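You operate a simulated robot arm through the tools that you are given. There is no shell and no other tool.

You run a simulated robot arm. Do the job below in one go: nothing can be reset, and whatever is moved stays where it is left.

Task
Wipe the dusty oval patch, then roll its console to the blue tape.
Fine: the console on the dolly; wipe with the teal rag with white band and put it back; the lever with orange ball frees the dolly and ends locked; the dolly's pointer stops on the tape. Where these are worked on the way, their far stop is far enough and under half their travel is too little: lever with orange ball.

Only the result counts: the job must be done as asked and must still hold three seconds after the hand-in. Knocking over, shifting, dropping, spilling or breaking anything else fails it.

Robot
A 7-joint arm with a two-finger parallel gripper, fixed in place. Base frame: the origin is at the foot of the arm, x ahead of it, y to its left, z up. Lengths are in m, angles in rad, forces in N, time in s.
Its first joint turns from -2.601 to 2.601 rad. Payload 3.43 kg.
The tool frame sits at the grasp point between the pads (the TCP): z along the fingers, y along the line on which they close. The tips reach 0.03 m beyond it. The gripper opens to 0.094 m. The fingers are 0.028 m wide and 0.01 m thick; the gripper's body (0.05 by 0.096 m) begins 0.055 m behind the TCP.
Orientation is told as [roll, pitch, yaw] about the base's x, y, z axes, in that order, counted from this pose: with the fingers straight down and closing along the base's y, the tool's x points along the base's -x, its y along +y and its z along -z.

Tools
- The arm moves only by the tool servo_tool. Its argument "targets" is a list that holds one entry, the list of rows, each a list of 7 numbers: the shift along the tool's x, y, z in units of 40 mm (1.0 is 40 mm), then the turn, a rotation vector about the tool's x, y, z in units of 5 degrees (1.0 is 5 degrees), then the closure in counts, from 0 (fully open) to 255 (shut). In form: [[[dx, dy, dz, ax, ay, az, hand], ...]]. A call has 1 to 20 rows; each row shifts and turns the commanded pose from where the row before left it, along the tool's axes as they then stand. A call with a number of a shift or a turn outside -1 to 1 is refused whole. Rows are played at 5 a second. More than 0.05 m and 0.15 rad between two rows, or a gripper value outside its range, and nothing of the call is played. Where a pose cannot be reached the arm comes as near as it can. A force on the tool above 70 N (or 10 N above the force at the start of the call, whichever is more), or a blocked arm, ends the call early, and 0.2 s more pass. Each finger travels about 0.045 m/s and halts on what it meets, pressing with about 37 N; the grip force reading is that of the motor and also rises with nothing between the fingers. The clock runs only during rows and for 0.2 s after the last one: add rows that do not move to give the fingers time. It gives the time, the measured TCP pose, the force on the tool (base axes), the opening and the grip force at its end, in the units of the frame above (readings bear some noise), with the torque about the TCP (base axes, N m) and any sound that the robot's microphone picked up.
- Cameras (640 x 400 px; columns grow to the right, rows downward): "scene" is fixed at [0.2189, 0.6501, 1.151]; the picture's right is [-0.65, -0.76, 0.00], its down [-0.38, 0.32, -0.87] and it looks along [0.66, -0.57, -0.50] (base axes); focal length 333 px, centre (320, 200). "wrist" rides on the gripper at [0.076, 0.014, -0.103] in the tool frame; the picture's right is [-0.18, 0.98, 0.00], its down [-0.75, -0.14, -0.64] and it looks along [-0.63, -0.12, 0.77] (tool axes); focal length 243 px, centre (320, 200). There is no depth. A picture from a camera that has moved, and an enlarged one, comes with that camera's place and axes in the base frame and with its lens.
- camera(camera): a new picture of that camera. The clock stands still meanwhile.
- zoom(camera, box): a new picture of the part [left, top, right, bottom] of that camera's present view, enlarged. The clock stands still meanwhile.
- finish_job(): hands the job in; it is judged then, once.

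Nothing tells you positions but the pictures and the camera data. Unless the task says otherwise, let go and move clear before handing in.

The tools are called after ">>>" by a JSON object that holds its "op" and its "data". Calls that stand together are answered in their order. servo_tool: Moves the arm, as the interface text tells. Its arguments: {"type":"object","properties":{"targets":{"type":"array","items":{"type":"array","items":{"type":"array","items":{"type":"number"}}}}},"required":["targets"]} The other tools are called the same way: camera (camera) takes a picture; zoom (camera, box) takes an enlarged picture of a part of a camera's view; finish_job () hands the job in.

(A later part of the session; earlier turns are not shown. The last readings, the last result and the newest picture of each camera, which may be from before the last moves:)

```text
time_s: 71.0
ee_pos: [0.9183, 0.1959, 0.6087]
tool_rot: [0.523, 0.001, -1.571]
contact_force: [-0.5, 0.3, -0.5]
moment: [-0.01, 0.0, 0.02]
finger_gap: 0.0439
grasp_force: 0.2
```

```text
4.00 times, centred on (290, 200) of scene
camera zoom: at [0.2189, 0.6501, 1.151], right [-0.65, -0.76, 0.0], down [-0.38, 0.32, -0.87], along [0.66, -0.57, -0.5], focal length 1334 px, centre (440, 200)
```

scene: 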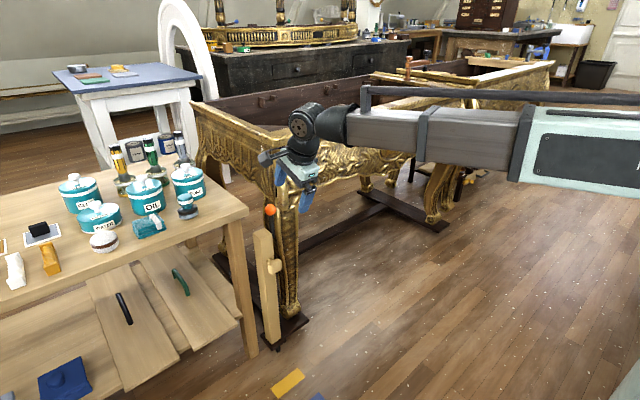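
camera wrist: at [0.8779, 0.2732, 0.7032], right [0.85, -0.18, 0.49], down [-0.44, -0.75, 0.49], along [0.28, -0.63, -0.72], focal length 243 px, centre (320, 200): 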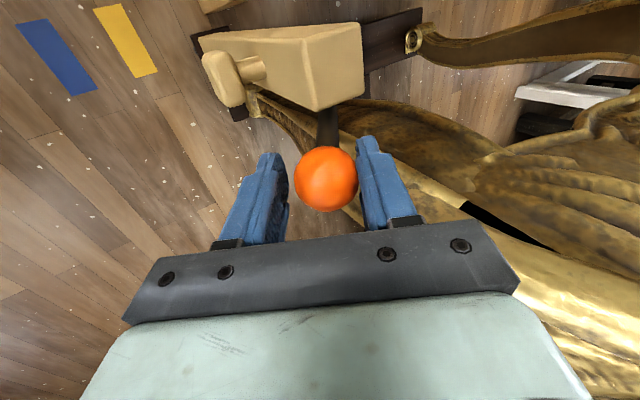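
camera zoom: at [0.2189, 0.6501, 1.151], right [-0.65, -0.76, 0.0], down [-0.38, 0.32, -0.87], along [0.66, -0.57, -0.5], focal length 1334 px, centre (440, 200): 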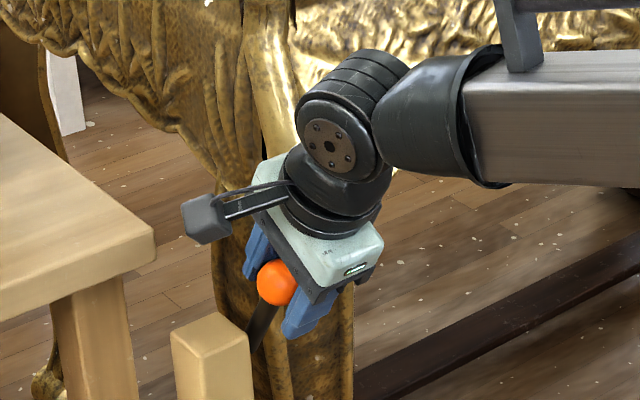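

>>> {"op": "servo_tool", "data": {"targets": [[[0, -0.255, 0.011, -1, 0, 0, 136], [0, -0.255, 0.011, -1, 0, 0, 136], [0, -0.255, 0.011, -1, 0, 0, 136], [0, 0, 0, 0, 0, 0, 136]]]}}

>>> {"op": "camera", "data": {"camera": "wrist"}}

>>> {"op": "zoom", "data": {"camera": "scene", "box": [210, 150, 370, 250]}}

```text
time_s: 72.0
ee_pos: [0.8918, 0.196, 0.5904]
tool_rot: [0.787, 0.001, -1.571]
contact_force: [-0.2, -0.4, 0.0]
moment: [-0.03, -0.02, 0.0]
finger_gap: 0.0444
grasp_force: 0.4
```

```text
taken
camera wrist: at [0.8287, 0.2723, 0.6712], right [0.69, -0.18, 0.7], down [-0.55, -0.75, 0.35], along [0.46, -0.63, -0.63], focal length 243 px, centre (320, 200)
```

wrist: 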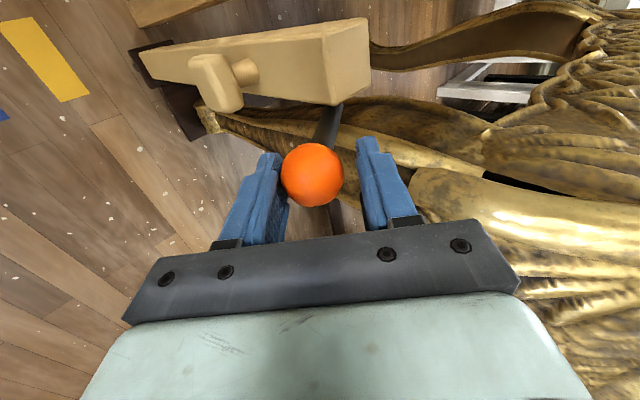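

```text
4.00 times, centred on (290, 200) of scene
camera zoom: at [0.2189, 0.6501, 1.151], right [-0.65, -0.76, 0.0], down [-0.38, 0.32, -0.87], along [0.66, -0.57, -0.5], focal length 1334 px, centre (440, 200)
```

zoom: 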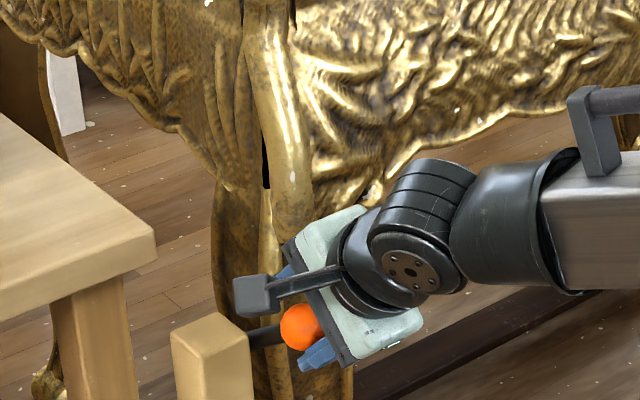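

>>> {"op": "servo_tool", "data": {"targets": [[[0, -0.255, 0.011, -1, 0, 0, 136], [0, -0.255, 0.011, -1, 0, 0, 136], [0, -0.255, 0.011, -1, 0, 0, 136], [0, 0, 0, 0, 0, 0, 136]]]}}

>>> {"op": "camera", "data": {"camera": "wrist"}}

>>> {"op": "zoom", "data": {"camera": "scene", "box": [210, 170, 370, 270]}}

```text
time_s: 73.0
ee_pos: [0.8728, 0.1963, 0.5662]
tool_rot: [1.048, 0.001, -1.57]
contact_force: [0.4, 0.0, -0.1]
moment: [-0.01, -0.02, -0.03]
finger_gap: 0.0439
grasp_force: 0.2
```

```text
taken
camera wrist: at [0.791, 0.2732, 0.6286], right [0.49, -0.18, 0.85], down [-0.63, -0.75, 0.2], along [0.61, -0.63, -0.49], focal length 243 px, centre (320, 200)
```

wrist: 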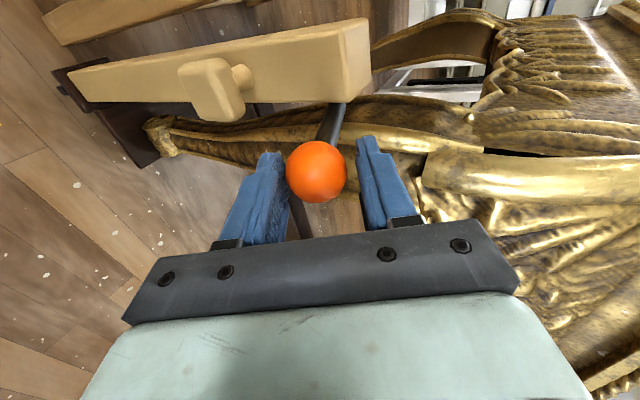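

```text
4.00 times, centred on (290, 220) of scene
camera zoom: at [0.2189, 0.6501, 1.151], right [-0.65, -0.76, 0.0], down [-0.38, 0.32, -0.87], along [0.66, -0.57, -0.5], focal length 1334 px, centre (440, 120)
```

zoom: 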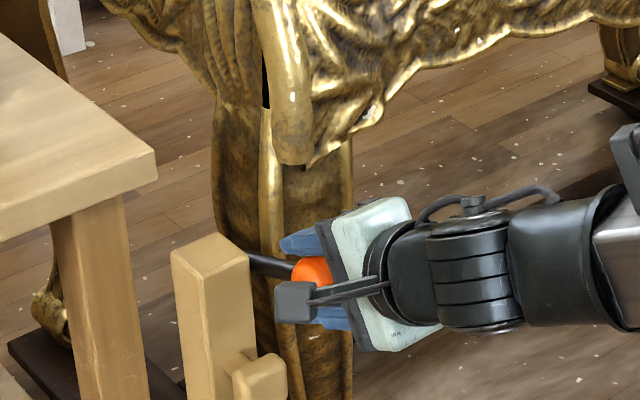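

>>> {"op": "servo_tool", "data": {"targets": [[[0, -0.255, 0.011, -1, 0, 0, 136], [0, -0.255, 0.011, -1, 0, 0, 136], [0, 0, 0, 0, 0, 0, 136]]]}}

>>> {"op": "camera", "data": {"camera": "wrist"}}

>>> {"op": "zoom", "data": {"camera": "scene", "box": [210, 170, 370, 270]}}

```text
time_s: 73.8
ee_pos: [0.8812, 0.2073, 0.5773]
tool_rot: [1.047, 0.022, -1.485]
contact_force: [-0.7, 0.6, -0.1]
moment: [-0.01, -0.04, -0.01]
finger_gap: 0.0446
grasp_force: 1.0
out of reach, approached as far as the arm can: row 1, 2
```

```text
taken
camera wrist: at [0.7915, 0.2758, 0.6407], right [0.51, -0.16, 0.85], down [-0.56, -0.81, 0.18], along [0.66, -0.57, -0.5], focal length 243 px, centre (320, 200)
```

wrist: 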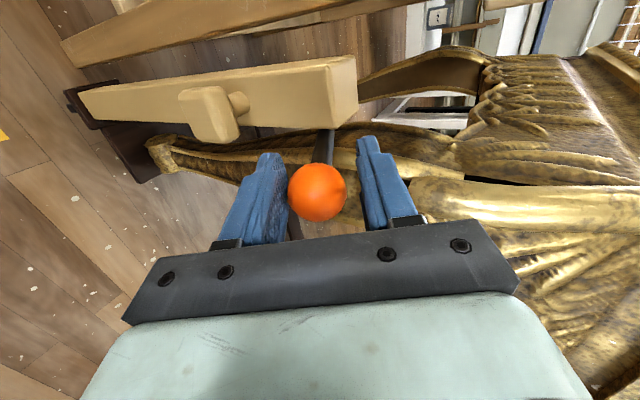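

```text
4.00 times, centred on (290, 220) of scene
camera zoom: at [0.2189, 0.6501, 1.151], right [-0.65, -0.76, 0.0], down [-0.38, 0.32, -0.87], along [0.66, -0.57, -0.5], focal length 1334 px, centre (440, 120)
```

zoom: 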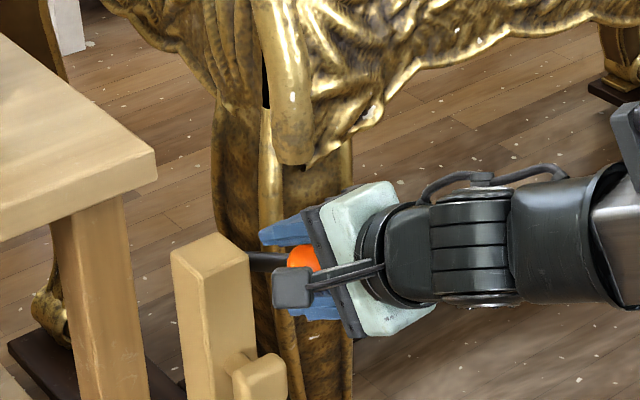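

The arm hit a joint limit at that tilt and lifted the ball slightly. I'll open the fingers, back off and see where the lever rests.

>>> {"op": "servo_tool", "data": {"targets": [[[0, 0, 0, 0, 0, 0, 0], [0, 0, 0, 0, 0, 0, 0], [0, 0, 0, 0, 0, 0, 0], [0, 0, -0.6, 0, 0, 0, 0], [0, 0, -0.9, 0, 0, 0, 0], [0, 0, -0.9, 0, 0, 0, 0], [0, 0, 0, 0, 0, 0, 0]]]}}

>>> {"op": "camera", "data": {"camera": "wrist"}}

>>> {"op": "zoom", "data": {"camera": "scene", "box": [210, 170, 370, 270]}}

```text
time_s: 75.4
ee_pos: [0.8111, 0.1911, 0.6456]
tool_rot: [1.113, -0.014, -1.548]
contact_force: [0.3, 0.5, -0.6]
moment: [0.04, 0.02, 0.02]
finger_gap: 0.0941
grasp_force: 0.0
out of reach, approached as far as the arm can: row 4
```

```text
taken
camera wrist: at [0.7222, 0.2659, 0.7015], right [0.44, -0.16, 0.88], down [-0.62, -0.76, 0.17], along [0.65, -0.62, -0.44], focal length 243 px, centre (320, 200)
```

wrist: 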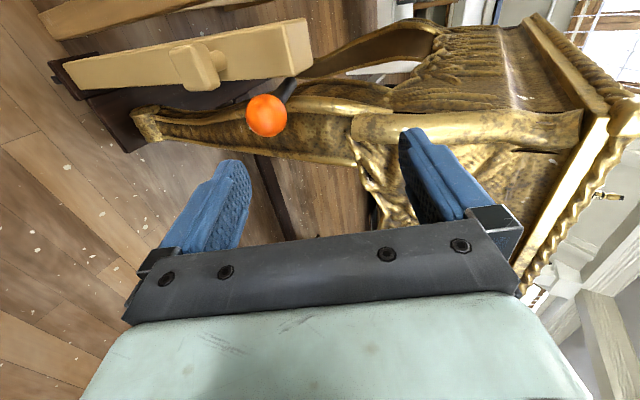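

```text
4.00 times, centred on (290, 220) of scene
camera zoom: at [0.2189, 0.6501, 1.151], right [-0.65, -0.76, 0.0], down [-0.38, 0.32, -0.87], along [0.66, -0.57, -0.5], focal length 1334 px, centre (440, 120)
```

zoom: 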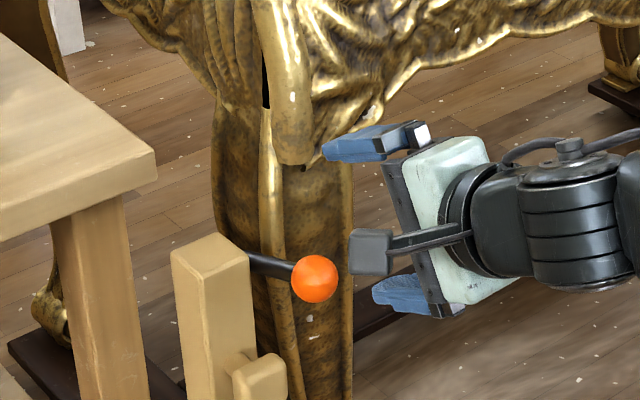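

The lever has dropped to about 65° and rests there. I'll point the tool down with the fingers closed and press on the ball from above to be sure it is at its far stop.

>>> {"op": "servo_tool", "data": {"targets": [[[0, 0, 0, 1, 0, 0, 255], [0, 0, 0, 1, 0, 0, 255], [0, 0, 0, 1, 0, 0, 255], [0, 0, 0, 1, 0, 0, 255], [0, 0, 0, 1, 0, 0, 255], [0, 0, 0, 1, 0, 0, 255], [0, 0, 0, 1, 0, 0, 255], [0, 0, 0, 1, 0, 0, 255], [0, 0, 0, 1, 0, 0, 255], [0, 0, 0, 1, 0, 0, 255], [0, 0, 0, 1, 0, 0, 255], [0, 0, 0, 1, 0, 0, 255], [0, 0, 0, 0.76, 0, 0, 255], [0.08, 0.65, -0.2, 0, 0, 0, 255], [0.08, 0.65, -0.2, 0, 0, 0, 255], [0, 0.65, -0.1, 0, 0, 0, 255], [0, 0, 0, 0, 0, 0, 255]]]}}

>>> {"op": "camera", "data": {"camera": "wrist"}}

>>> {"op": "zoom", "data": {"camera": "scene", "box": [210, 170, 370, 270]}}

```text
time_s: 79.0
ee_pos: [0.8873, 0.1995, 0.6677]
tool_rot: [-0.004, -0.014, -1.547]
contact_force: [-0.5, 0.2, 0.0]
moment: [0.0, 0.01, -0.02]
finger_gap: 0.0
grasp_force: 32.9
```

```text
taken
camera wrist: at [0.899, 0.2769, 0.7677], right [0.99, -0.16, 0.0], down [-0.12, -0.75, 0.65], along [-0.11, -0.64, -0.76], focal length 243 px, centre (320, 200)
```

wrist: 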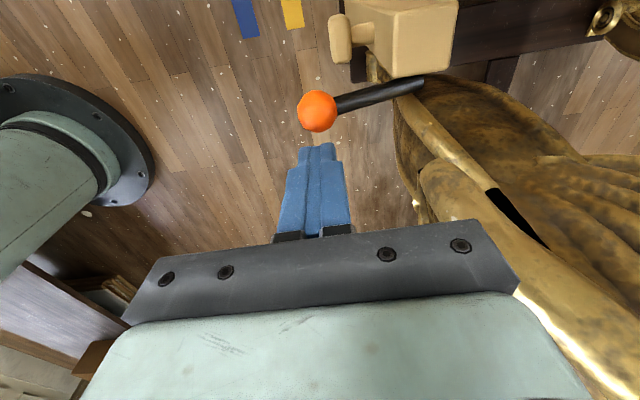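

```text
4.00 times, centred on (290, 220) of scene
camera zoom: at [0.2189, 0.6501, 1.151], right [-0.65, -0.76, 0.0], down [-0.38, 0.32, -0.87], along [0.66, -0.57, -0.5], focal length 1334 px, centre (440, 120)
```

zoom: 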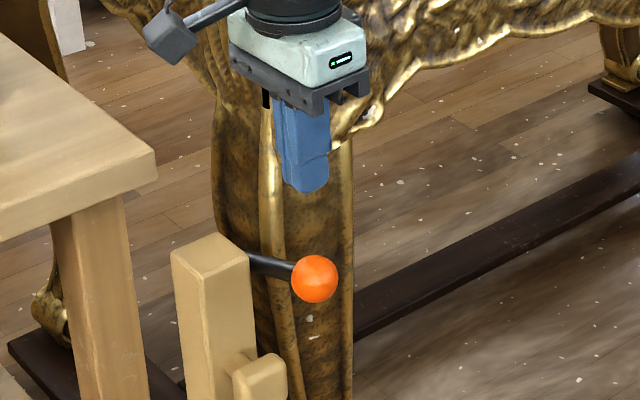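

>>> {"op": "servo_tool", "data": {"targets": [[[0, 0, 0.5, 0, 0, 0, 255], [0, 0, 0.5, 0, 0, 0, 255], [0, 0, 0.5, 0, 0, 0, 255], [0, 0, 0.2, 0, 0, 0, 255], [0, 0, 0, 0, 0, 0, 255]]]}}

>>> {"op": "zoom", "data": {"camera": "scene", "box": [210, 170, 370, 270]}}

```text
time_s: 80.4
ee_pos: [0.8864, 0.1986, 0.6042]
tool_rot: [0.004, -0.013, -1.55]
contact_force: [-3.0, -3.5, 29.6]
moment: [-0.08, 0.17, 0.01]
finger_gap: 0.0
grasp_force: 32.7
stopped in row 5: the force on the tool passed its limit at 72 N (the readings are from after the stop); the commanded pose is now the measured one
```

```text
4.00 times, centred on (290, 220) of scene
camera zoom: at [0.2189, 0.6501, 1.151], right [-0.65, -0.76, 0.0], down [-0.38, 0.32, -0.87], along [0.66, -0.57, -0.5], focal length 1334 px, centre (440, 120)
```

zoom: 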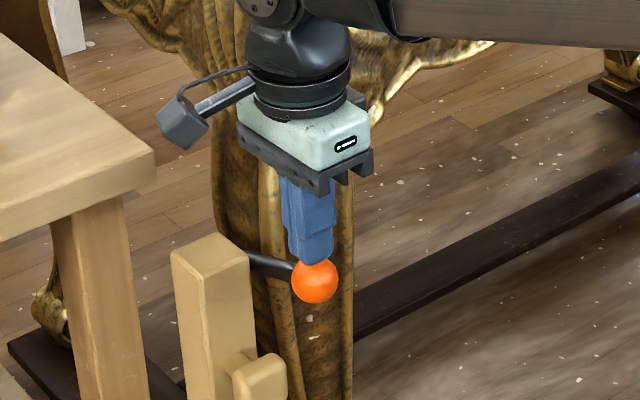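

The lever did not move under 72 N, so it is at its far stop and the dolly should be free. I'll rise and move aside to study the knob on the post before pulling.

>>> {"op": "servo_tool", "data": {"targets": [[[0, 0, -0.9, 0, 0, 0, 255], [0, 0, -0.9, 0, 0, 0, 255], [0, 0, -0.8, 0, 0, 0, 0], [1, 0, 0, 0, 0, 0, 0], [1, 0, 0, 0, 0, 0, 0], [1, 0, 0, 0, 0, 0, 0], [0.8, 0, 0, 0, 0, 0, 0], [0, 0, 0, 0, 0, 0, 0]]]}}

>>> {"op": "camera", "data": {"camera": "wrist"}}

>>> {"op": "zoom", "data": {"camera": "wrist", "box": [240, 60, 400, 220]}}

>>> {"op": "zoom", "data": {"camera": "scene", "box": [240, 220, 320, 290]}}

```text
time_s: 82.2
ee_pos: [0.8853, 0.3511, 0.7044]
tool_rot: [-0.001, -0.014, -1.55]
contact_force: [-0.2, -0.5, 0.3]
moment: [0.01, 0.02, -0.01]
finger_gap: 0.0939
grasp_force: 0.1
```

```text
taken
camera wrist: at [0.8963, 0.4287, 0.8047], right [0.99, -0.16, 0.0], down [-0.13, -0.75, 0.65], along [-0.1, -0.64, -0.76], focal length 243 px, centre (320, 200)
```

wrist: 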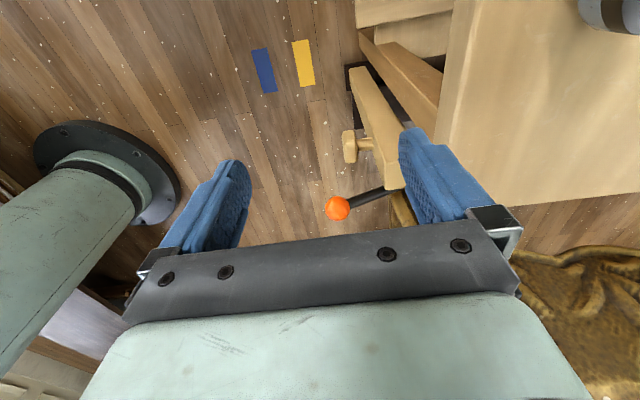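

```text
2.50 times, centred on (320, 140) of wrist
camera zoom: at [0.8963, 0.4287, 0.8047], right [0.99, -0.16, 0.0], down [-0.13, -0.75, 0.65], along [-0.1, -0.64, -0.76], focal length 606 px, centre (320, 350)
```

zoom: 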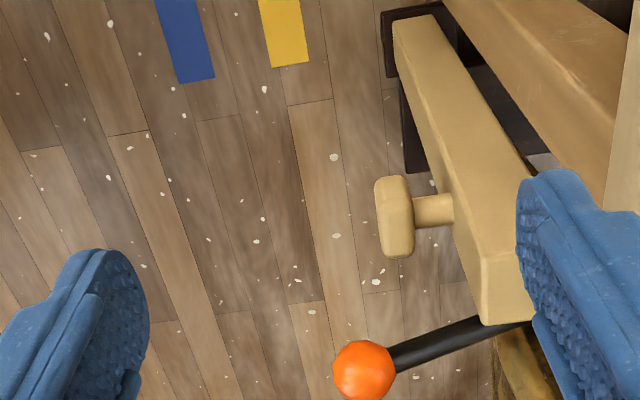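

```text
5.71 times, centred on (280, 255) of scene
camera zoom: at [0.2189, 0.6501, 1.151], right [-0.65, -0.76, 0.0], down [-0.38, 0.32, -0.87], along [0.66, -0.57, -0.5], focal length 1905 px, centre (549, -114)
```

zoom: 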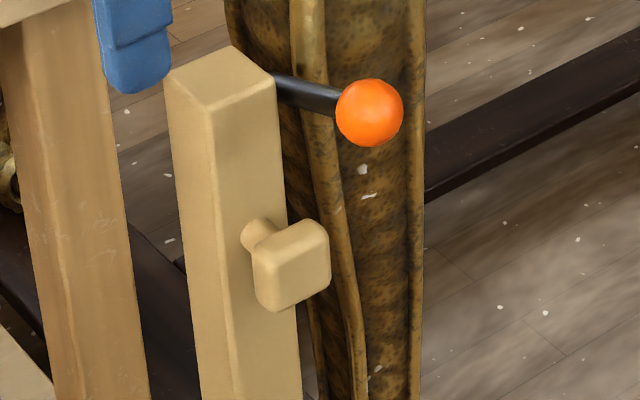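

I can see the knob (a cap on a short neck) and the post clearly. The post top is about x 0.953–0.9985, y 0.214–0.258, z 0.54. I'll cage the post top with the fingers along x at 30° tilt, clear of the lever and bench, starting from a stand-off above it.

>>> {"op": "servo_tool", "data": {"targets": [[[-0.883, 0, 0, 0, 0, 0.24, 38], [-0.883, 0, 0, 0, 0, 0, 38], [-0.883, 0, 0, 0, 0, 0, 38], [0, 0, 0, -1, 0, 0, 38], [0, 0, 0, -1, 0, 0, 38], [0, 0, 0, -1, 0, 0, 38], [0, 0, 0, -1, 0, 0, 38], [0, 0, 0, -1, 0, 0, 38], [0, 0, 0, -1, 0, 0, 38], [0, -0.137, 0.787, 0, 0, 0, 38], [0, -0.137, 0.787, 0, 0, 0, 38], [0, 0, 0, 0, 0, 0, 38]]]}}

>>> {"op": "camera", "data": {"camera": "wrist"}}

>>> {"op": "zoom", "data": {"camera": "scene", "box": [200, 140, 360, 270]}}

```text
time_s: 84.8
ee_pos: [0.9074, 0.2433, 0.6451]
tool_rot: [0.525, -0.014, -1.571]
contact_force: [0.1, -0.4, -1.3]
moment: [-0.01, 0.01, 0.01]
finger_gap: 0.0797
grasp_force: 0.1
```

```text
taken
camera wrist: at [0.8675, 0.3209, 0.7393], right [0.85, -0.18, 0.5], down [-0.44, -0.75, 0.49], along [0.28, -0.64, -0.71], focal length 243 px, centre (320, 200)
```

wrist: 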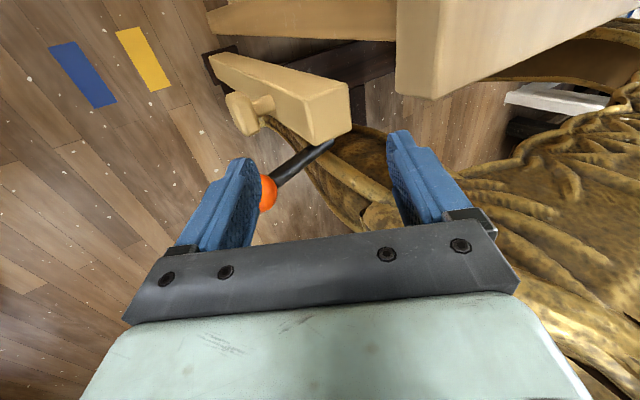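

```text
3.08 times, centred on (280, 205) of scene
camera zoom: at [0.2189, 0.6501, 1.151], right [-0.65, -0.76, 0.0], down [-0.38, 0.32, -0.87], along [0.66, -0.57, -0.5], focal length 1026 px, centre (443, 185)
```

zoom: 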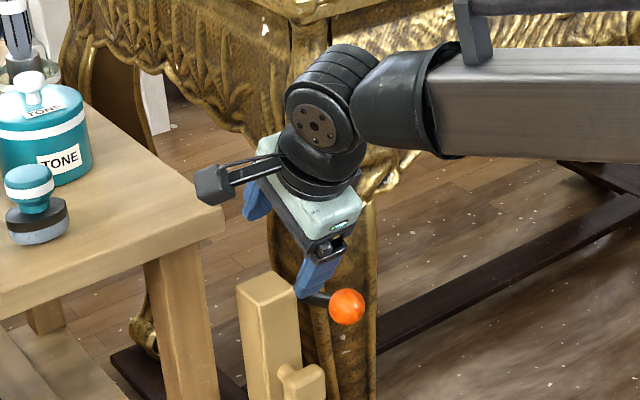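

The projected post corners match the picture to within about 2 mm. I'll advance along the tool axis over the post top.

>>> {"op": "servo_tool", "data": {"targets": [[[0.01, -0.038, 0.7, 0, 0, 0, 38], [0.01, -0.038, 0.7, 0, 0, 0, 38], [0.01, -0.038, 0.7, 0, 0, 0, 38], [0, 0, 0, 0, 0, 0, 38]]]}}

>>> {"op": "camera", "data": {"camera": "wrist"}}

>>> {"op": "zoom", "data": {"camera": "scene", "box": [200, 160, 328, 270]}}

```text
time_s: 85.8
ee_pos: [0.9462, 0.2443, 0.5712]
tool_rot: [0.527, -0.014, -1.572]
contact_force: [0.7, -0.4, 0.1]
moment: [-0.03, -0.03, 0.0]
finger_gap: 0.0799
grasp_force: 0.1
```

```text
taken
camera wrist: at [0.9055, 0.3205, 0.6642], right [0.85, -0.18, 0.49], down [-0.44, -0.75, 0.5], along [0.28, -0.64, -0.71], focal length 243 px, centre (320, 200)
```

wrist: 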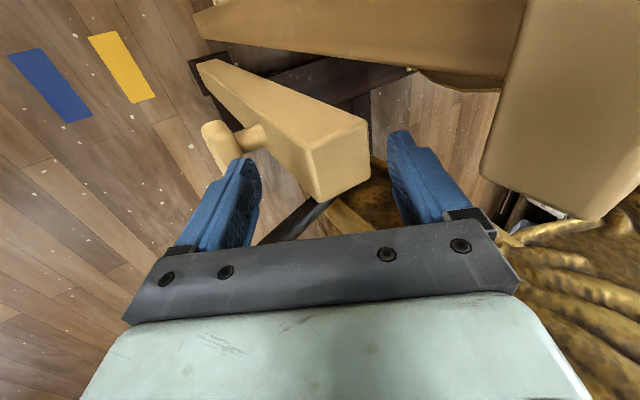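

```text
3.64 times, centred on (264, 215) of scene
camera zoom: at [0.2189, 0.6501, 1.151], right [-0.65, -0.76, 0.0], down [-0.38, 0.32, -0.87], along [0.66, -0.57, -0.5], focal length 1212 px, centre (524, 146)
```

zoom: 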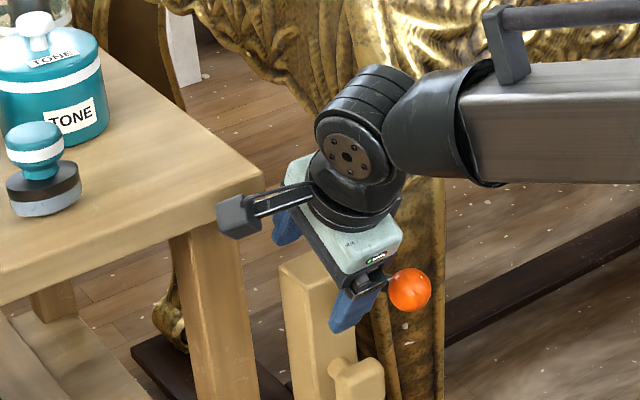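

>>> {"op": "servo_tool", "data": {"targets": [[[0, -0.03, 0.6, 0, 0, 0, 38], [0, -0.03, 0.6, 0, 0, 0, 38], [0, 0, 0, 0, 0, 0, 38]]]}}

>>> {"op": "camera", "data": {"camera": "wrist"}}

>>> {"op": "zoom", "data": {"camera": "scene", "box": [200, 160, 328, 270]}}

```text
time_s: 86.6
ee_pos: [0.9683, 0.2431, 0.5261]
tool_rot: [0.527, -0.014, -1.571]
contact_force: [0.4, 0.3, 0.0]
moment: [0.01, -0.01, 0.01]
finger_gap: 0.08
grasp_force: 0.0
```

```text
taken
camera wrist: at [0.928, 0.3201, 0.6211], right [0.85, -0.18, 0.5], down [-0.44, -0.75, 0.49], along [0.28, -0.64, -0.71], focal length 243 px, centre (320, 200)
```

wrist: 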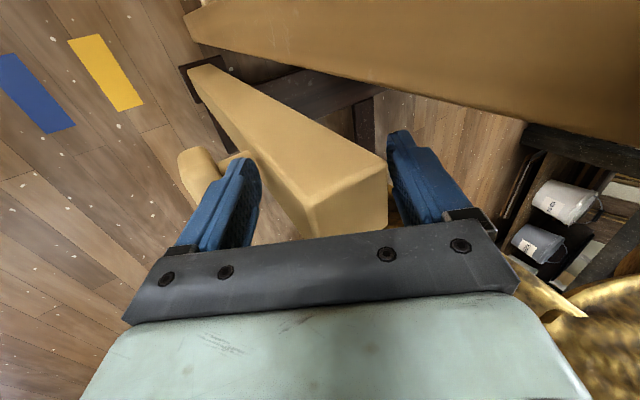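

```text
3.64 times, centred on (264, 215) of scene
camera zoom: at [0.2189, 0.6501, 1.151], right [-0.65, -0.76, 0.0], down [-0.38, 0.32, -0.87], along [0.66, -0.57, -0.5], focal length 1212 px, centre (524, 146)
```

zoom: 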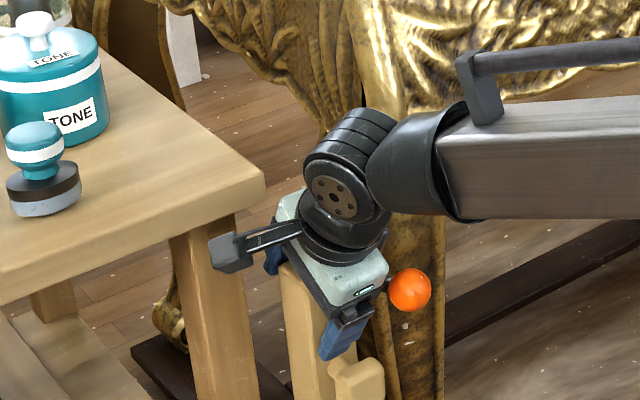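

The post top is between the fingers. I'll narrow the cage slightly and start a gentle pull toward -x.

>>> {"op": "servo_tool", "data": {"targets": [[[0, 0, 0, 0, 0, 0, 56], [0, 0, 0, 0, 0, 0, 56], [0, -0.217, -0.125, 0, 0, 0, 56], [0, -0.217, -0.125, 0, 0, 0, 56], [0, -0.217, -0.125, 0, 0, 0, 56], [0, 0, 0, 0, 0, 0, 56]]]}}

>>> {"op": "camera", "data": {"camera": "wrist"}}

>>> {"op": "camera", "data": {"camera": "scene"}}

```text
time_s: 88.0
ee_pos: [0.9372, 0.2428, 0.5272]
tool_rot: [0.523, -0.014, -1.572]
contact_force: [-4.4, -14.8, 13.4]
moment: [0.82, 2.33, -0.47]
finger_gap: 0.0753
grasp_force: 44.6
```

```text
taken
camera wrist: at [0.8969, 0.3203, 0.6217], right [0.85, -0.18, 0.49], down [-0.44, -0.75, 0.5], along [0.28, -0.64, -0.71], focal length 243 px, centre (320, 200)
```

wrist: 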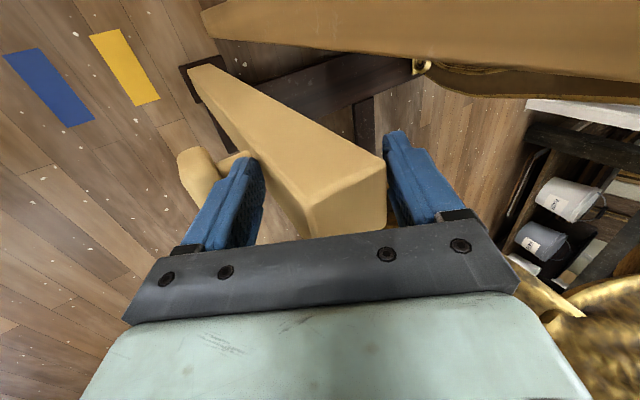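

```text
taken
```

scene: 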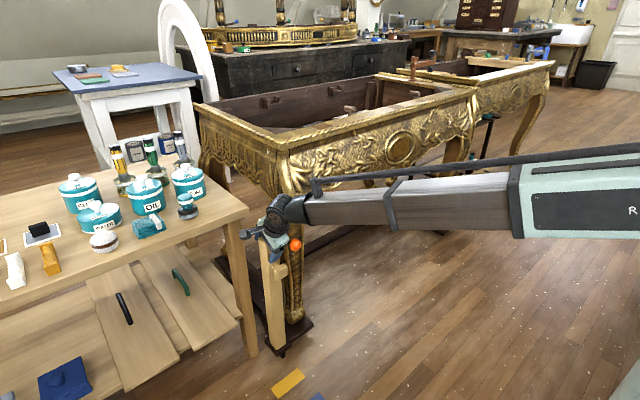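

The dolly is rolling with the hand. The cage is slightly tight, so I'll loosen it a little and keep pulling.

>>> {"op": "servo_tool", "data": {"targets": [[[0, 0, 0, 0, 0, 0, 40], [0, 0, 0, 0, 0, 0, 40], [0, -0.217, -0.125, 0, 0, 0, 40], [0, -0.217, -0.125, 0, 0, 0, 40], [0, -0.217, -0.125, 0, 0, 0, 40], [0, -0.217, -0.125, 0, 0, 0, 40], [0, 0, 0, 0, 0, 0, 40]]]}}

>>> {"op": "camera", "data": {"camera": "wrist"}}

>>> {"op": "zoom", "data": {"camera": "scene", "box": [200, 200, 360, 400]}}

```text
time_s: 89.6
ee_pos: [0.897, 0.2432, 0.5261]
tool_rot: [0.523, -0.014, -1.573]
contact_force: [-0.1, -0.4, -0.2]
moment: [0.01, 0.04, 0.04]
finger_gap: 0.0791
grasp_force: 0.0
```

```text
taken
camera wrist: at [0.8567, 0.3215, 0.6203], right [0.85, -0.18, 0.49], down [-0.44, -0.75, 0.5], along [0.28, -0.64, -0.71], focal length 243 px, centre (320, 200)
```

wrist: 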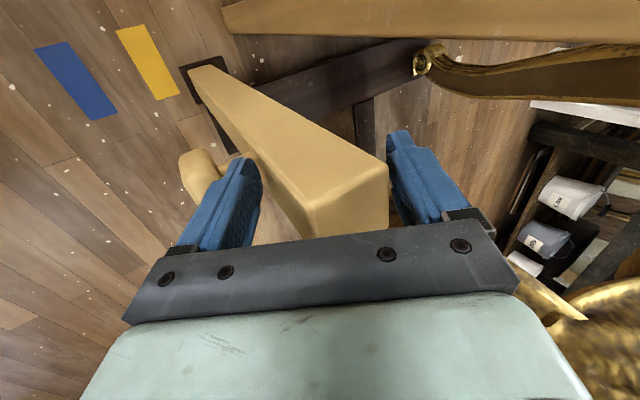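

```text
2.00 times, centred on (280, 300) of scene
camera zoom: at [0.2189, 0.6501, 1.151], right [-0.65, -0.76, 0.0], down [-0.38, 0.32, -0.87], along [0.66, -0.57, -0.5], focal length 667 px, centre (400, 0)
```

zoom: 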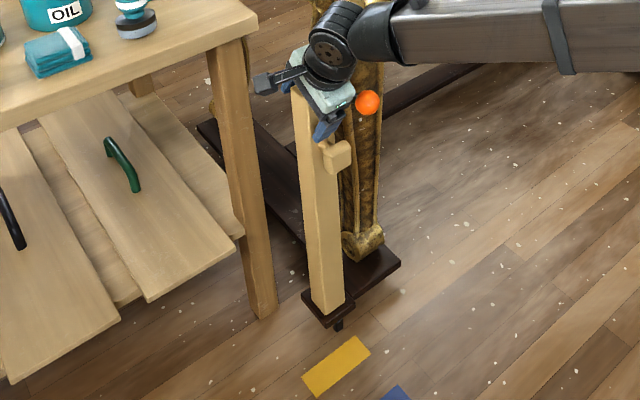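

The pull is smooth. The dolly has moved about 7 cm, with the pointer now near x≈0.873. The blue tape spans about x 0.681–0.728 (centre ≈0.705), so roughly 17 cm remains. I'll continue.

>>> {"op": "servo_tool", "data": {"targets": [[[0, -0.217, -0.125, 0, 0, 0, 40], [0, -0.217, -0.125, 0, 0, 0, 40], [0, -0.217, -0.125, 0, 0, 0, 40], [0, -0.217, -0.125, 0, 0, 0, 40], [0, -0.217, -0.125, 0, 0, 0, 40], [0, -0.217, -0.125, 0, 0, 0, 40], [0, -0.217, -0.125, 0, 0, 0, 40], [0, -0.217, -0.125, 0, 0, 0, 40], [0, -0.217, -0.125, 0, 0, 0, 40], [0, -0.217, -0.125, 0, 0, 0, 40], [0, 0, 0, 0, 0, 0, 40]]]}}

>>> {"op": "camera", "data": {"camera": "wrist"}}

>>> {"op": "zoom", "data": {"camera": "scene", "box": [200, 200, 400, 400]}}

>>> {"op": "zoom", "data": {"camera": "scene", "box": [260, 340, 356, 400]}}

```text
time_s: 92.0
ee_pos: [0.7963, 0.2451, 0.5261]
tool_rot: [0.522, -0.013, -1.572]
contact_force: [-0.7, 1.0, -0.4]
moment: [0.01, -0.03, 0.05]
finger_gap: 0.0792
grasp_force: 0.1
```

```text
taken
camera wrist: at [0.7557, 0.3221, 0.6192], right [0.85, -0.18, 0.49], down [-0.44, -0.75, 0.5], along [0.28, -0.64, -0.71], focal length 243 px, centre (320, 200)
```

wrist: 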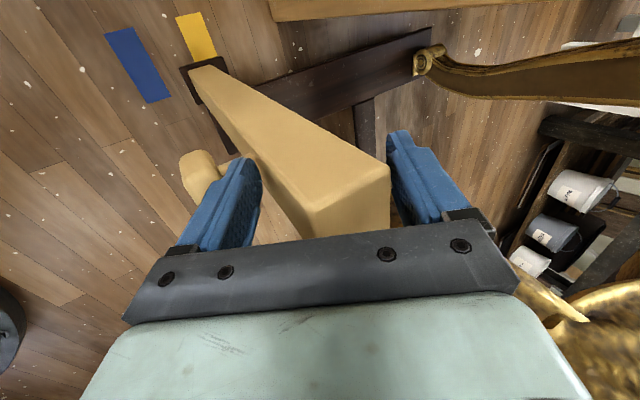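

```text
2.00 times, centred on (300, 300) of scene
camera zoom: at [0.2189, 0.6501, 1.151], right [-0.65, -0.76, 0.0], down [-0.38, 0.32, -0.87], along [0.66, -0.57, -0.5], focal length 667 px, centre (360, 0)
```

zoom: 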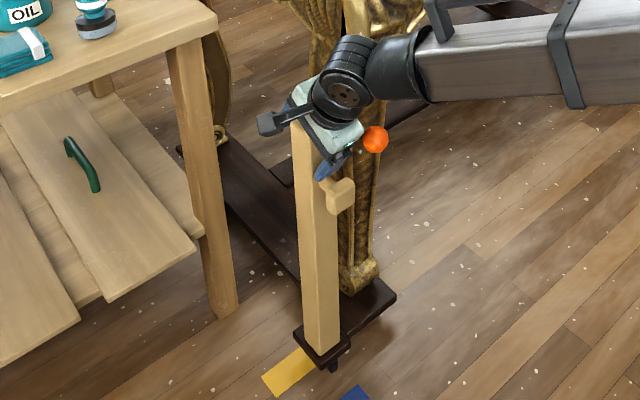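

```text
6.67 times, centred on (308, 370) of scene
camera zoom: at [0.2189, 0.6501, 1.151], right [-0.65, -0.76, 0.0], down [-0.38, 0.32, -0.87], along [0.66, -0.57, -0.5], focal length 2223 px, centre (400, -933)
```

zoom: 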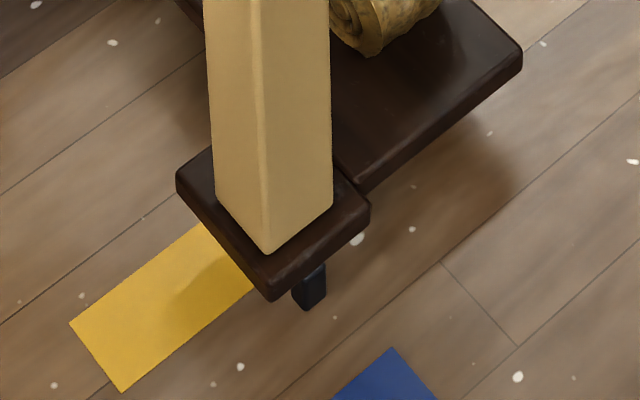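

Pointer is at about x≈0.77, heading onto the blue tape. I'll pull another 5.5 cm, slower, and check.

>>> {"op": "servo_tool", "data": {"targets": [[[0, -0.217, -0.125, 0, 0, 0, 40], [0, -0.217, -0.125, 0, 0, 0, 40], [0, -0.217, -0.125, 0, 0, 0, 40], [0, -0.217, -0.125, 0, 0, 0, 40], [0, -0.108, -0.0625, 0, 0, 0, 40], [0, -0.108, -0.0625, 0, 0, 0, 40], [0, -0.108, -0.0625, 0, 0, 0, 40], [0, 0, 0, 0, 0, 0, 40]]]}}

>>> {"op": "zoom", "data": {"camera": "scene", "box": [260, 340, 356, 400]}}

>>> {"op": "camera", "data": {"camera": "wrist"}}

```text
time_s: 93.8
ee_pos: [0.7417, 0.2433, 0.5266]
tool_rot: [0.522, -0.014, -1.571]
contact_force: [1.7, 0.1, 1.2]
moment: [0.04, 0.0, -0.02]
finger_gap: 0.0799
grasp_force: 1.3
```

```text
6.67 times, centred on (308, 370) of scene
camera zoom: at [0.2189, 0.6501, 1.151], right [-0.65, -0.76, 0.0], down [-0.38, 0.32, -0.87], along [0.66, -0.57, -0.5], focal length 2223 px, centre (400, -933)
```

zoom: 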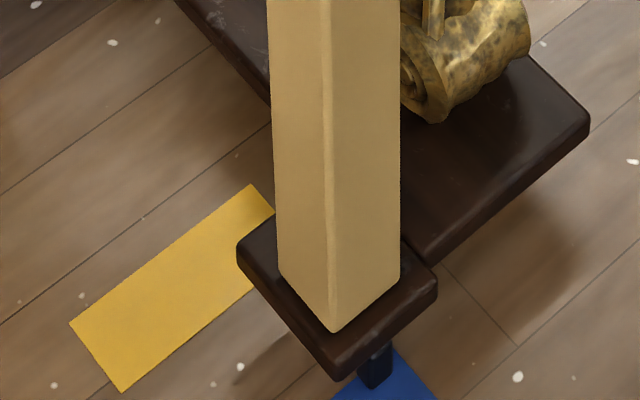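

```text
taken
camera wrist: at [0.7013, 0.3205, 0.6203], right [0.85, -0.18, 0.49], down [-0.44, -0.75, 0.5], along [0.28, -0.64, -0.71], focal length 243 px, centre (320, 200)
```

wrist: 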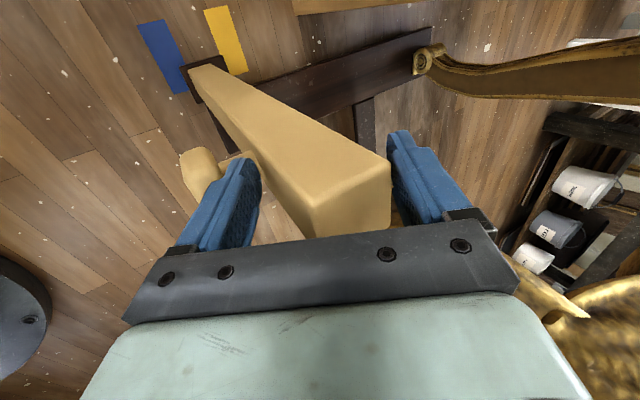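

The pointer is over the blue tape at about x≈0.715, with the tape centre at ≈0.705. I'll pull 1 cm more to centre it.

>>> {"op": "servo_tool", "data": {"targets": [[[0, -0.108, -0.0625, 0, 0, 0, 40], [0, -0.108, -0.0625, 0, 0, 0, 40], [0, 0, 0, 0, 0, 0, 40], [0, 0, 0, 0, 0, 0, 40]]]}}

>>> {"op": "zoom", "data": {"camera": "scene", "box": [260, 340, 356, 400]}}

>>> {"op": "zoom", "data": {"camera": "wrist", "box": [120, 0, 280, 100]}}

```text
time_s: 94.8
ee_pos: [0.7322, 0.2435, 0.527]
tool_rot: [0.523, -0.013, -1.568]
contact_force: [0.2, -0.3, 0.9]
moment: [0.08, 0.01, -0.01]
finger_gap: 0.0802
grasp_force: 0.7
```

```text
6.67 times, centred on (308, 370) of scene
camera zoom: at [0.2189, 0.6501, 1.151], right [-0.65, -0.76, 0.0], down [-0.38, 0.32, -0.87], along [0.66, -0.57, -0.5], focal length 2223 px, centre (400, -933)
```

zoom: 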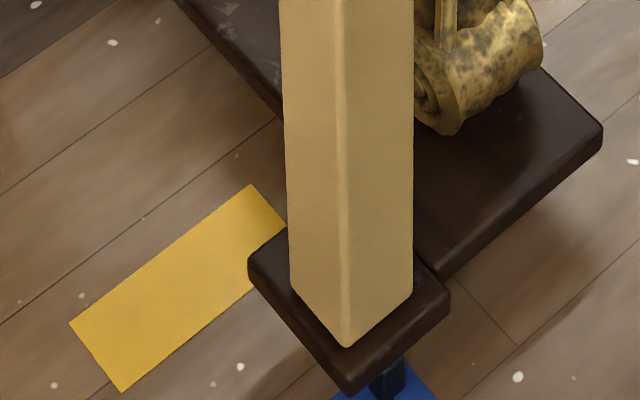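

```text
4.00 times, centred on (200, 50) of wrist
camera zoom: at [0.6917, 0.3212, 0.6198], right [0.85, -0.18, 0.49], down [-0.44, -0.75, 0.5], along [0.28, -0.64, -0.71], focal length 970 px, centre (800, 800)
```

zoom: 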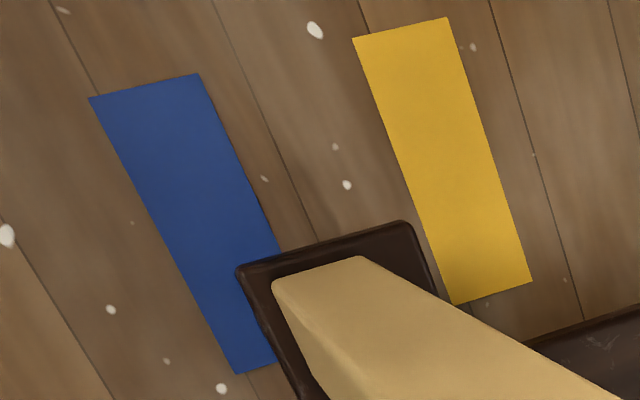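

The pointer is centred on the blue tape (≈0.706, tape 0.683–0.730). I'll open the cage, lift straight off the post, and check that nothing shifted.

>>> {"op": "servo_tool", "data": {"targets": [[[0, 0, 0, 0, 0, 0, 22], [0, 0, 0, 0, 0, 0, 22], [0, 0.2, -0.6, 0, 0, 0, 22], [0, 0.4, -0.8, 0, 0, 0, 22], [0, 0.5, -0.866, 0, 0, 0, 22], [0, 0.5, -0.866, 0, 0, 0, 22], [0, 0, 0, 0, 0, 0, 0]]]}}

>>> {"op": "camera", "data": {"camera": "wrist"}}

>>> {"op": "camera", "data": {"camera": "scene"}}

>>> {"op": "zoom", "data": {"camera": "scene", "box": [260, 340, 356, 400]}}

```text
time_s: 96.4
ee_pos: [0.7232, 0.2458, 0.6668]
tool_rot: [0.525, -0.015, -1.572]
contact_force: [0.7, 0.2, -0.6]
moment: [0.01, -0.02, 0.0]
finger_gap: 0.0941
grasp_force: 0.1
```

```text
taken
camera wrist: at [0.6831, 0.323, 0.7594], right [0.85, -0.18, 0.49], down [-0.44, -0.75, 0.5], along [0.28, -0.64, -0.71], focal length 243 px, centre (320, 200)
```

wrist: 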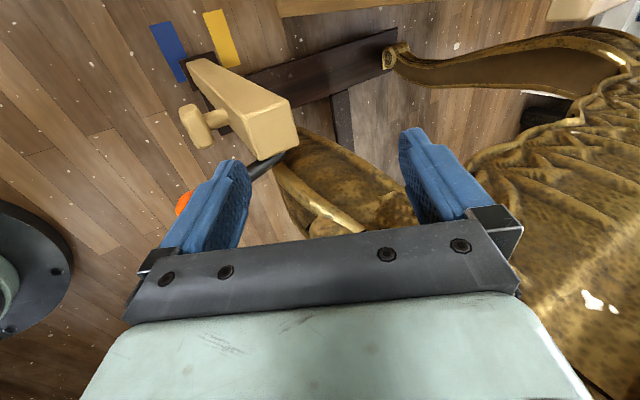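

```text
taken
```

scene: 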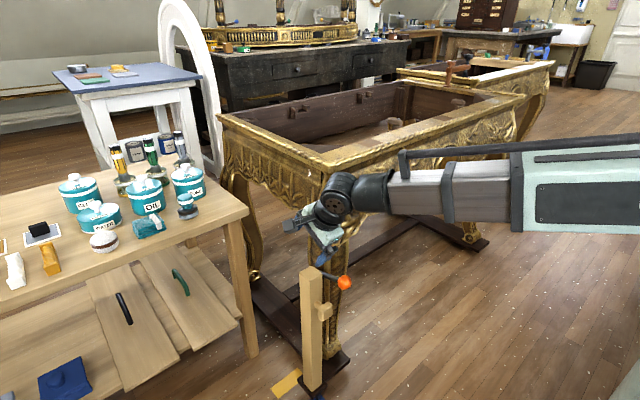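

```text
6.67 times, centred on (308, 370) of scene
camera zoom: at [0.2189, 0.6501, 1.151], right [-0.65, -0.76, 0.0], down [-0.38, 0.32, -0.87], along [0.66, -0.57, -0.5], focal length 2223 px, centre (400, -933)
```

zoom: 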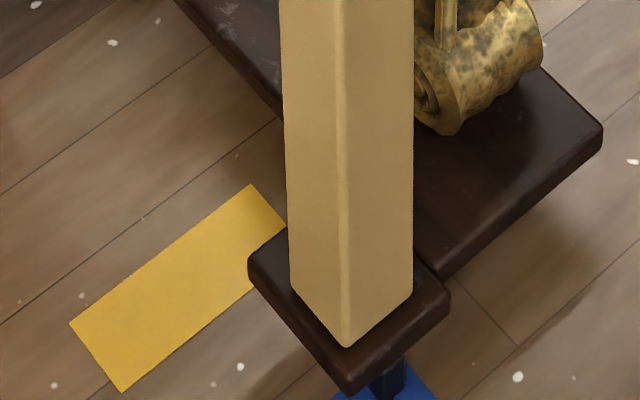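

The dolly stayed in place with the pointer on the blue tape. Next I'll relock the lever, approaching the ball (now near (0.648, 0.197, 0.55)) at a shallower tilt.

>>> {"op": "servo_tool", "data": {"targets": [[[0, 0, 0, 1, 0, 0, 0], [0, 0, 0, 1, 0, 0, 0], [0, 0, 0, 1, 0, 0, 0], [-0.407, -0.83, -0.163, 0, 0, 0, 0], [-0.407, -0.83, -0.163, 0, 0, 0, 0], [-0.407, -0.83, -0.163, 0, 0, 0, 0], [0, 0, 0, 0, 0, 0, 0]]]}}

>>> {"op": "camera", "data": {"camera": "wrist"}}

>>> {"op": "zoom", "data": {"camera": "scene", "box": [260, 180, 420, 320]}}

```text
time_s: 98.0
ee_pos: [0.6225, 0.1981, 0.6621]
tool_rot: [0.263, -0.015, -1.572]
contact_force: [0.2, -0.1, -0.1]
moment: [0.03, -0.01, 0.0]
finger_gap: 0.0938
grasp_force: 0.1
```

```text
taken
camera wrist: at [0.6084, 0.275, 0.7612], right [0.95, -0.18, 0.26], down [-0.3, -0.75, 0.59], along [0.09, -0.64, -0.76], focal length 243 px, centre (320, 200)
```

wrist: 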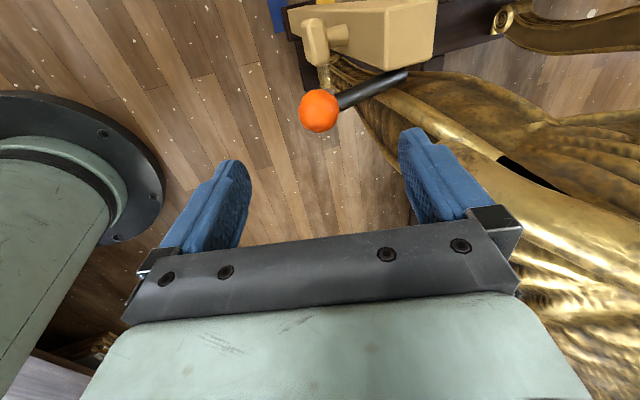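

```text
2.86 times, centred on (340, 250) of scene
camera zoom: at [0.2189, 0.6501, 1.151], right [-0.65, -0.76, 0.0], down [-0.38, 0.32, -0.87], along [0.66, -0.57, -0.5], focal length 953 px, centre (263, 57)
```

zoom: 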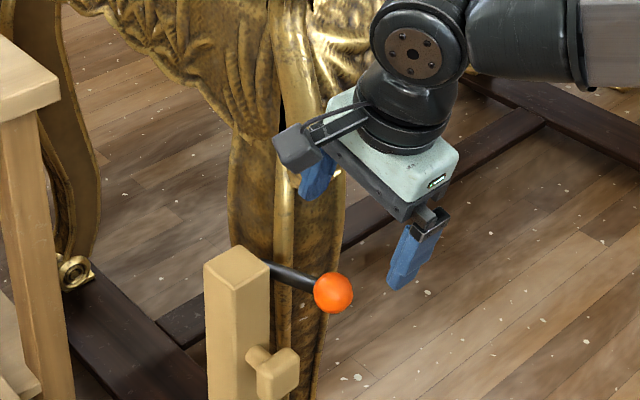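

>>> {"op": "servo_tool", "data": {"targets": [[[0, 0, 0.7, 0, 0, 0, 0], [0, 0, 0.7, 0, 0, 0, 0], [0, 0, 0.7, 0, 0, 0, 0], [0, 0, 0.6, 0, 0, 0, 0], [0, 0, 0, 0, 0, 0, 0]]]}}

>>> {"op": "camera", "data": {"camera": "wrist"}}

>>> {"op": "zoom", "data": {"camera": "scene", "box": [260, 180, 420, 320]}}

```text
time_s: 99.2
ee_pos: [0.652, 0.1951, 0.5606]
tool_rot: [0.274, -0.012, -1.569]
contact_force: [-1.2, 1.4, 69.7]
moment: [0.23, -3.73, 0.0]
finger_gap: 0.0942
grasp_force: 0.2
```

```text
taken
camera wrist: at [0.6366, 0.2723, 0.6615], right [0.95, -0.18, 0.27], down [-0.31, -0.75, 0.59], along [0.1, -0.64, -0.76], focal length 243 px, centre (320, 200)
```

wrist: 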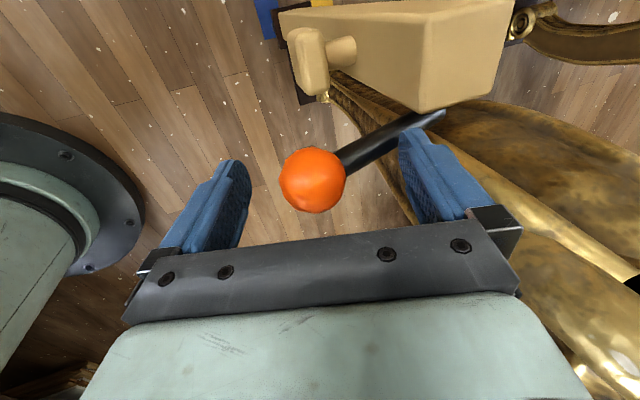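

```text
2.86 times, centred on (340, 250) of scene
camera zoom: at [0.2189, 0.6501, 1.151], right [-0.65, -0.76, 0.0], down [-0.38, 0.32, -0.87], along [0.66, -0.57, -0.5], focal length 953 px, centre (263, 57)
```

zoom: 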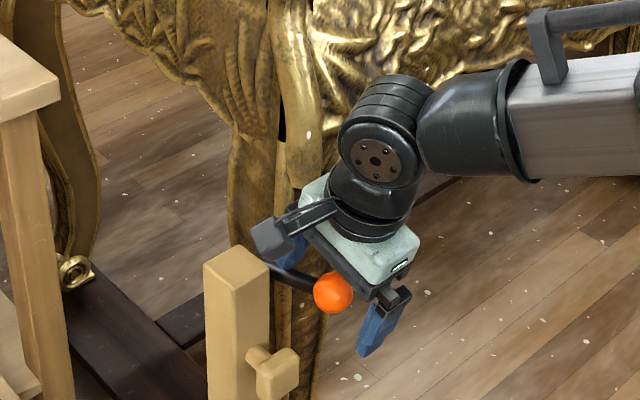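

The front finger came down on the stem (no harm, it is at its stop). I'll back up, close the fingers, and push the ball up from its -x side instead.

>>> {"op": "servo_tool", "data": {"targets": [[[0, 0, -0.5, 0, 0, 0, 0], [0, 0, -1, 0, 0, 0, 0], [0, 0, -1, 0, 0, 0, 0], [0, 0, -0.3, 1, 0, 0, 255], [0.05, -0.6, 0, 0, 0, 0, 255], [0, 0, 0, 0, 0, 0, 255], [0, 0, 0, 0, 0, 0, 255], [0, 0, 0, 0, 0, 0, 255], [0, 0, 0, 0, 0, 0, 255], [0, 0, 0, 0, 0, 0, 255]]]}}

>>> {"op": "camera", "data": {"camera": "wrist"}}

>>> {"op": "zoom", "data": {"camera": "scene", "box": [260, 340, 356, 400]}}

```text
time_s: 101.4
ee_pos: [0.5991, 0.2004, 0.661]
tool_rot: [0.176, -0.012, -1.572]
contact_force: [0.4, -0.2, 0.5]
moment: [0.04, -0.04, 0.02]
finger_gap: 0.0
grasp_force: 33.0
```

```text
taken
camera wrist: at [0.5942, 0.2782, 0.7619], right [0.97, -0.18, 0.17], down [-0.25, -0.75, 0.62], along [0.02, -0.64, -0.77], focal length 243 px, centre (320, 200)
```

wrist: 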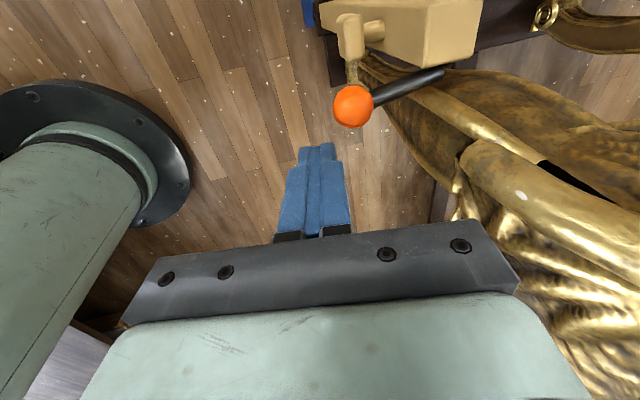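

```text
6.67 times, centred on (308, 370) of scene
camera zoom: at [0.2189, 0.6501, 1.151], right [-0.65, -0.76, 0.0], down [-0.38, 0.32, -0.87], along [0.66, -0.57, -0.5], focal length 2223 px, centre (400, -933)
```

zoom: 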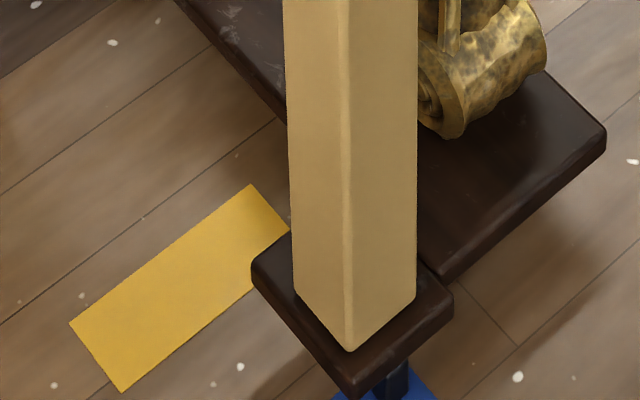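

>>> {"op": "servo_tool", "data": {"targets": [[[-0.025, -0.147, 0.88, 0, 0, 0, 255], [-0.025, -0.147, 0.88, 0, 0, 0, 255], [-0.025, -0.147, 0.88, 0, 0, 0, 255], [0, 0, 0, 0, 0, 0, 255]]]}}

>>> {"op": "camera", "data": {"camera": "wrist"}}

>>> {"op": "zoom", "data": {"camera": "scene", "box": [260, 180, 420, 320]}}

```text
time_s: 102.4
ee_pos: [0.5983, 0.1946, 0.5532]
tool_rot: [0.177, -0.014, -1.571]
contact_force: [-0.3, -0.6, 0.2]
moment: [0.02, -0.01, 0.02]
finger_gap: 0.0
grasp_force: 32.6
```

```text
taken
camera wrist: at [0.5944, 0.2719, 0.6536], right [0.97, -0.18, 0.17], down [-0.25, -0.75, 0.62], along [0.02, -0.64, -0.77], focal length 243 px, centre (320, 200)
```

wrist: 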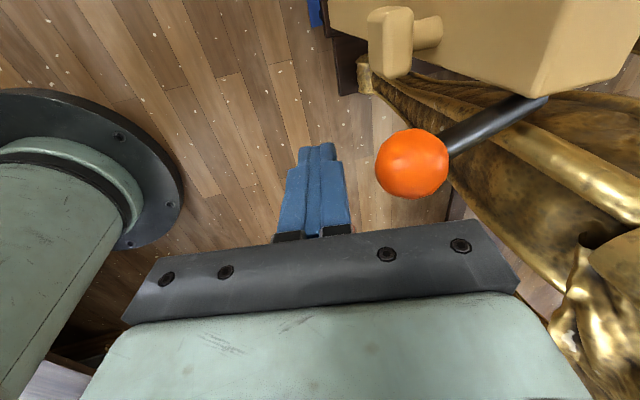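

```text
2.86 times, centred on (340, 250) of scene
camera zoom: at [0.2189, 0.6501, 1.151], right [-0.65, -0.76, 0.0], down [-0.38, 0.32, -0.87], along [0.66, -0.57, -0.5], focal length 953 px, centre (263, 57)
```

zoom: 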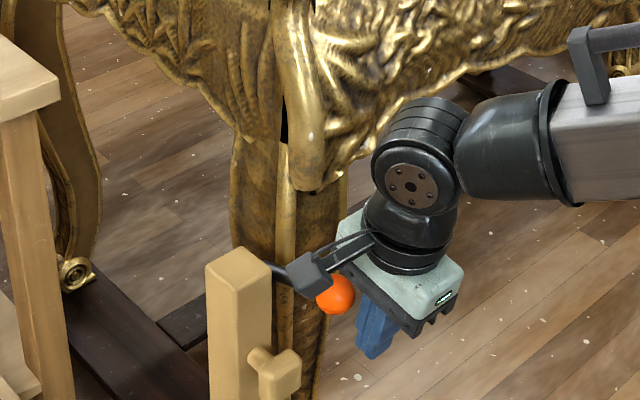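

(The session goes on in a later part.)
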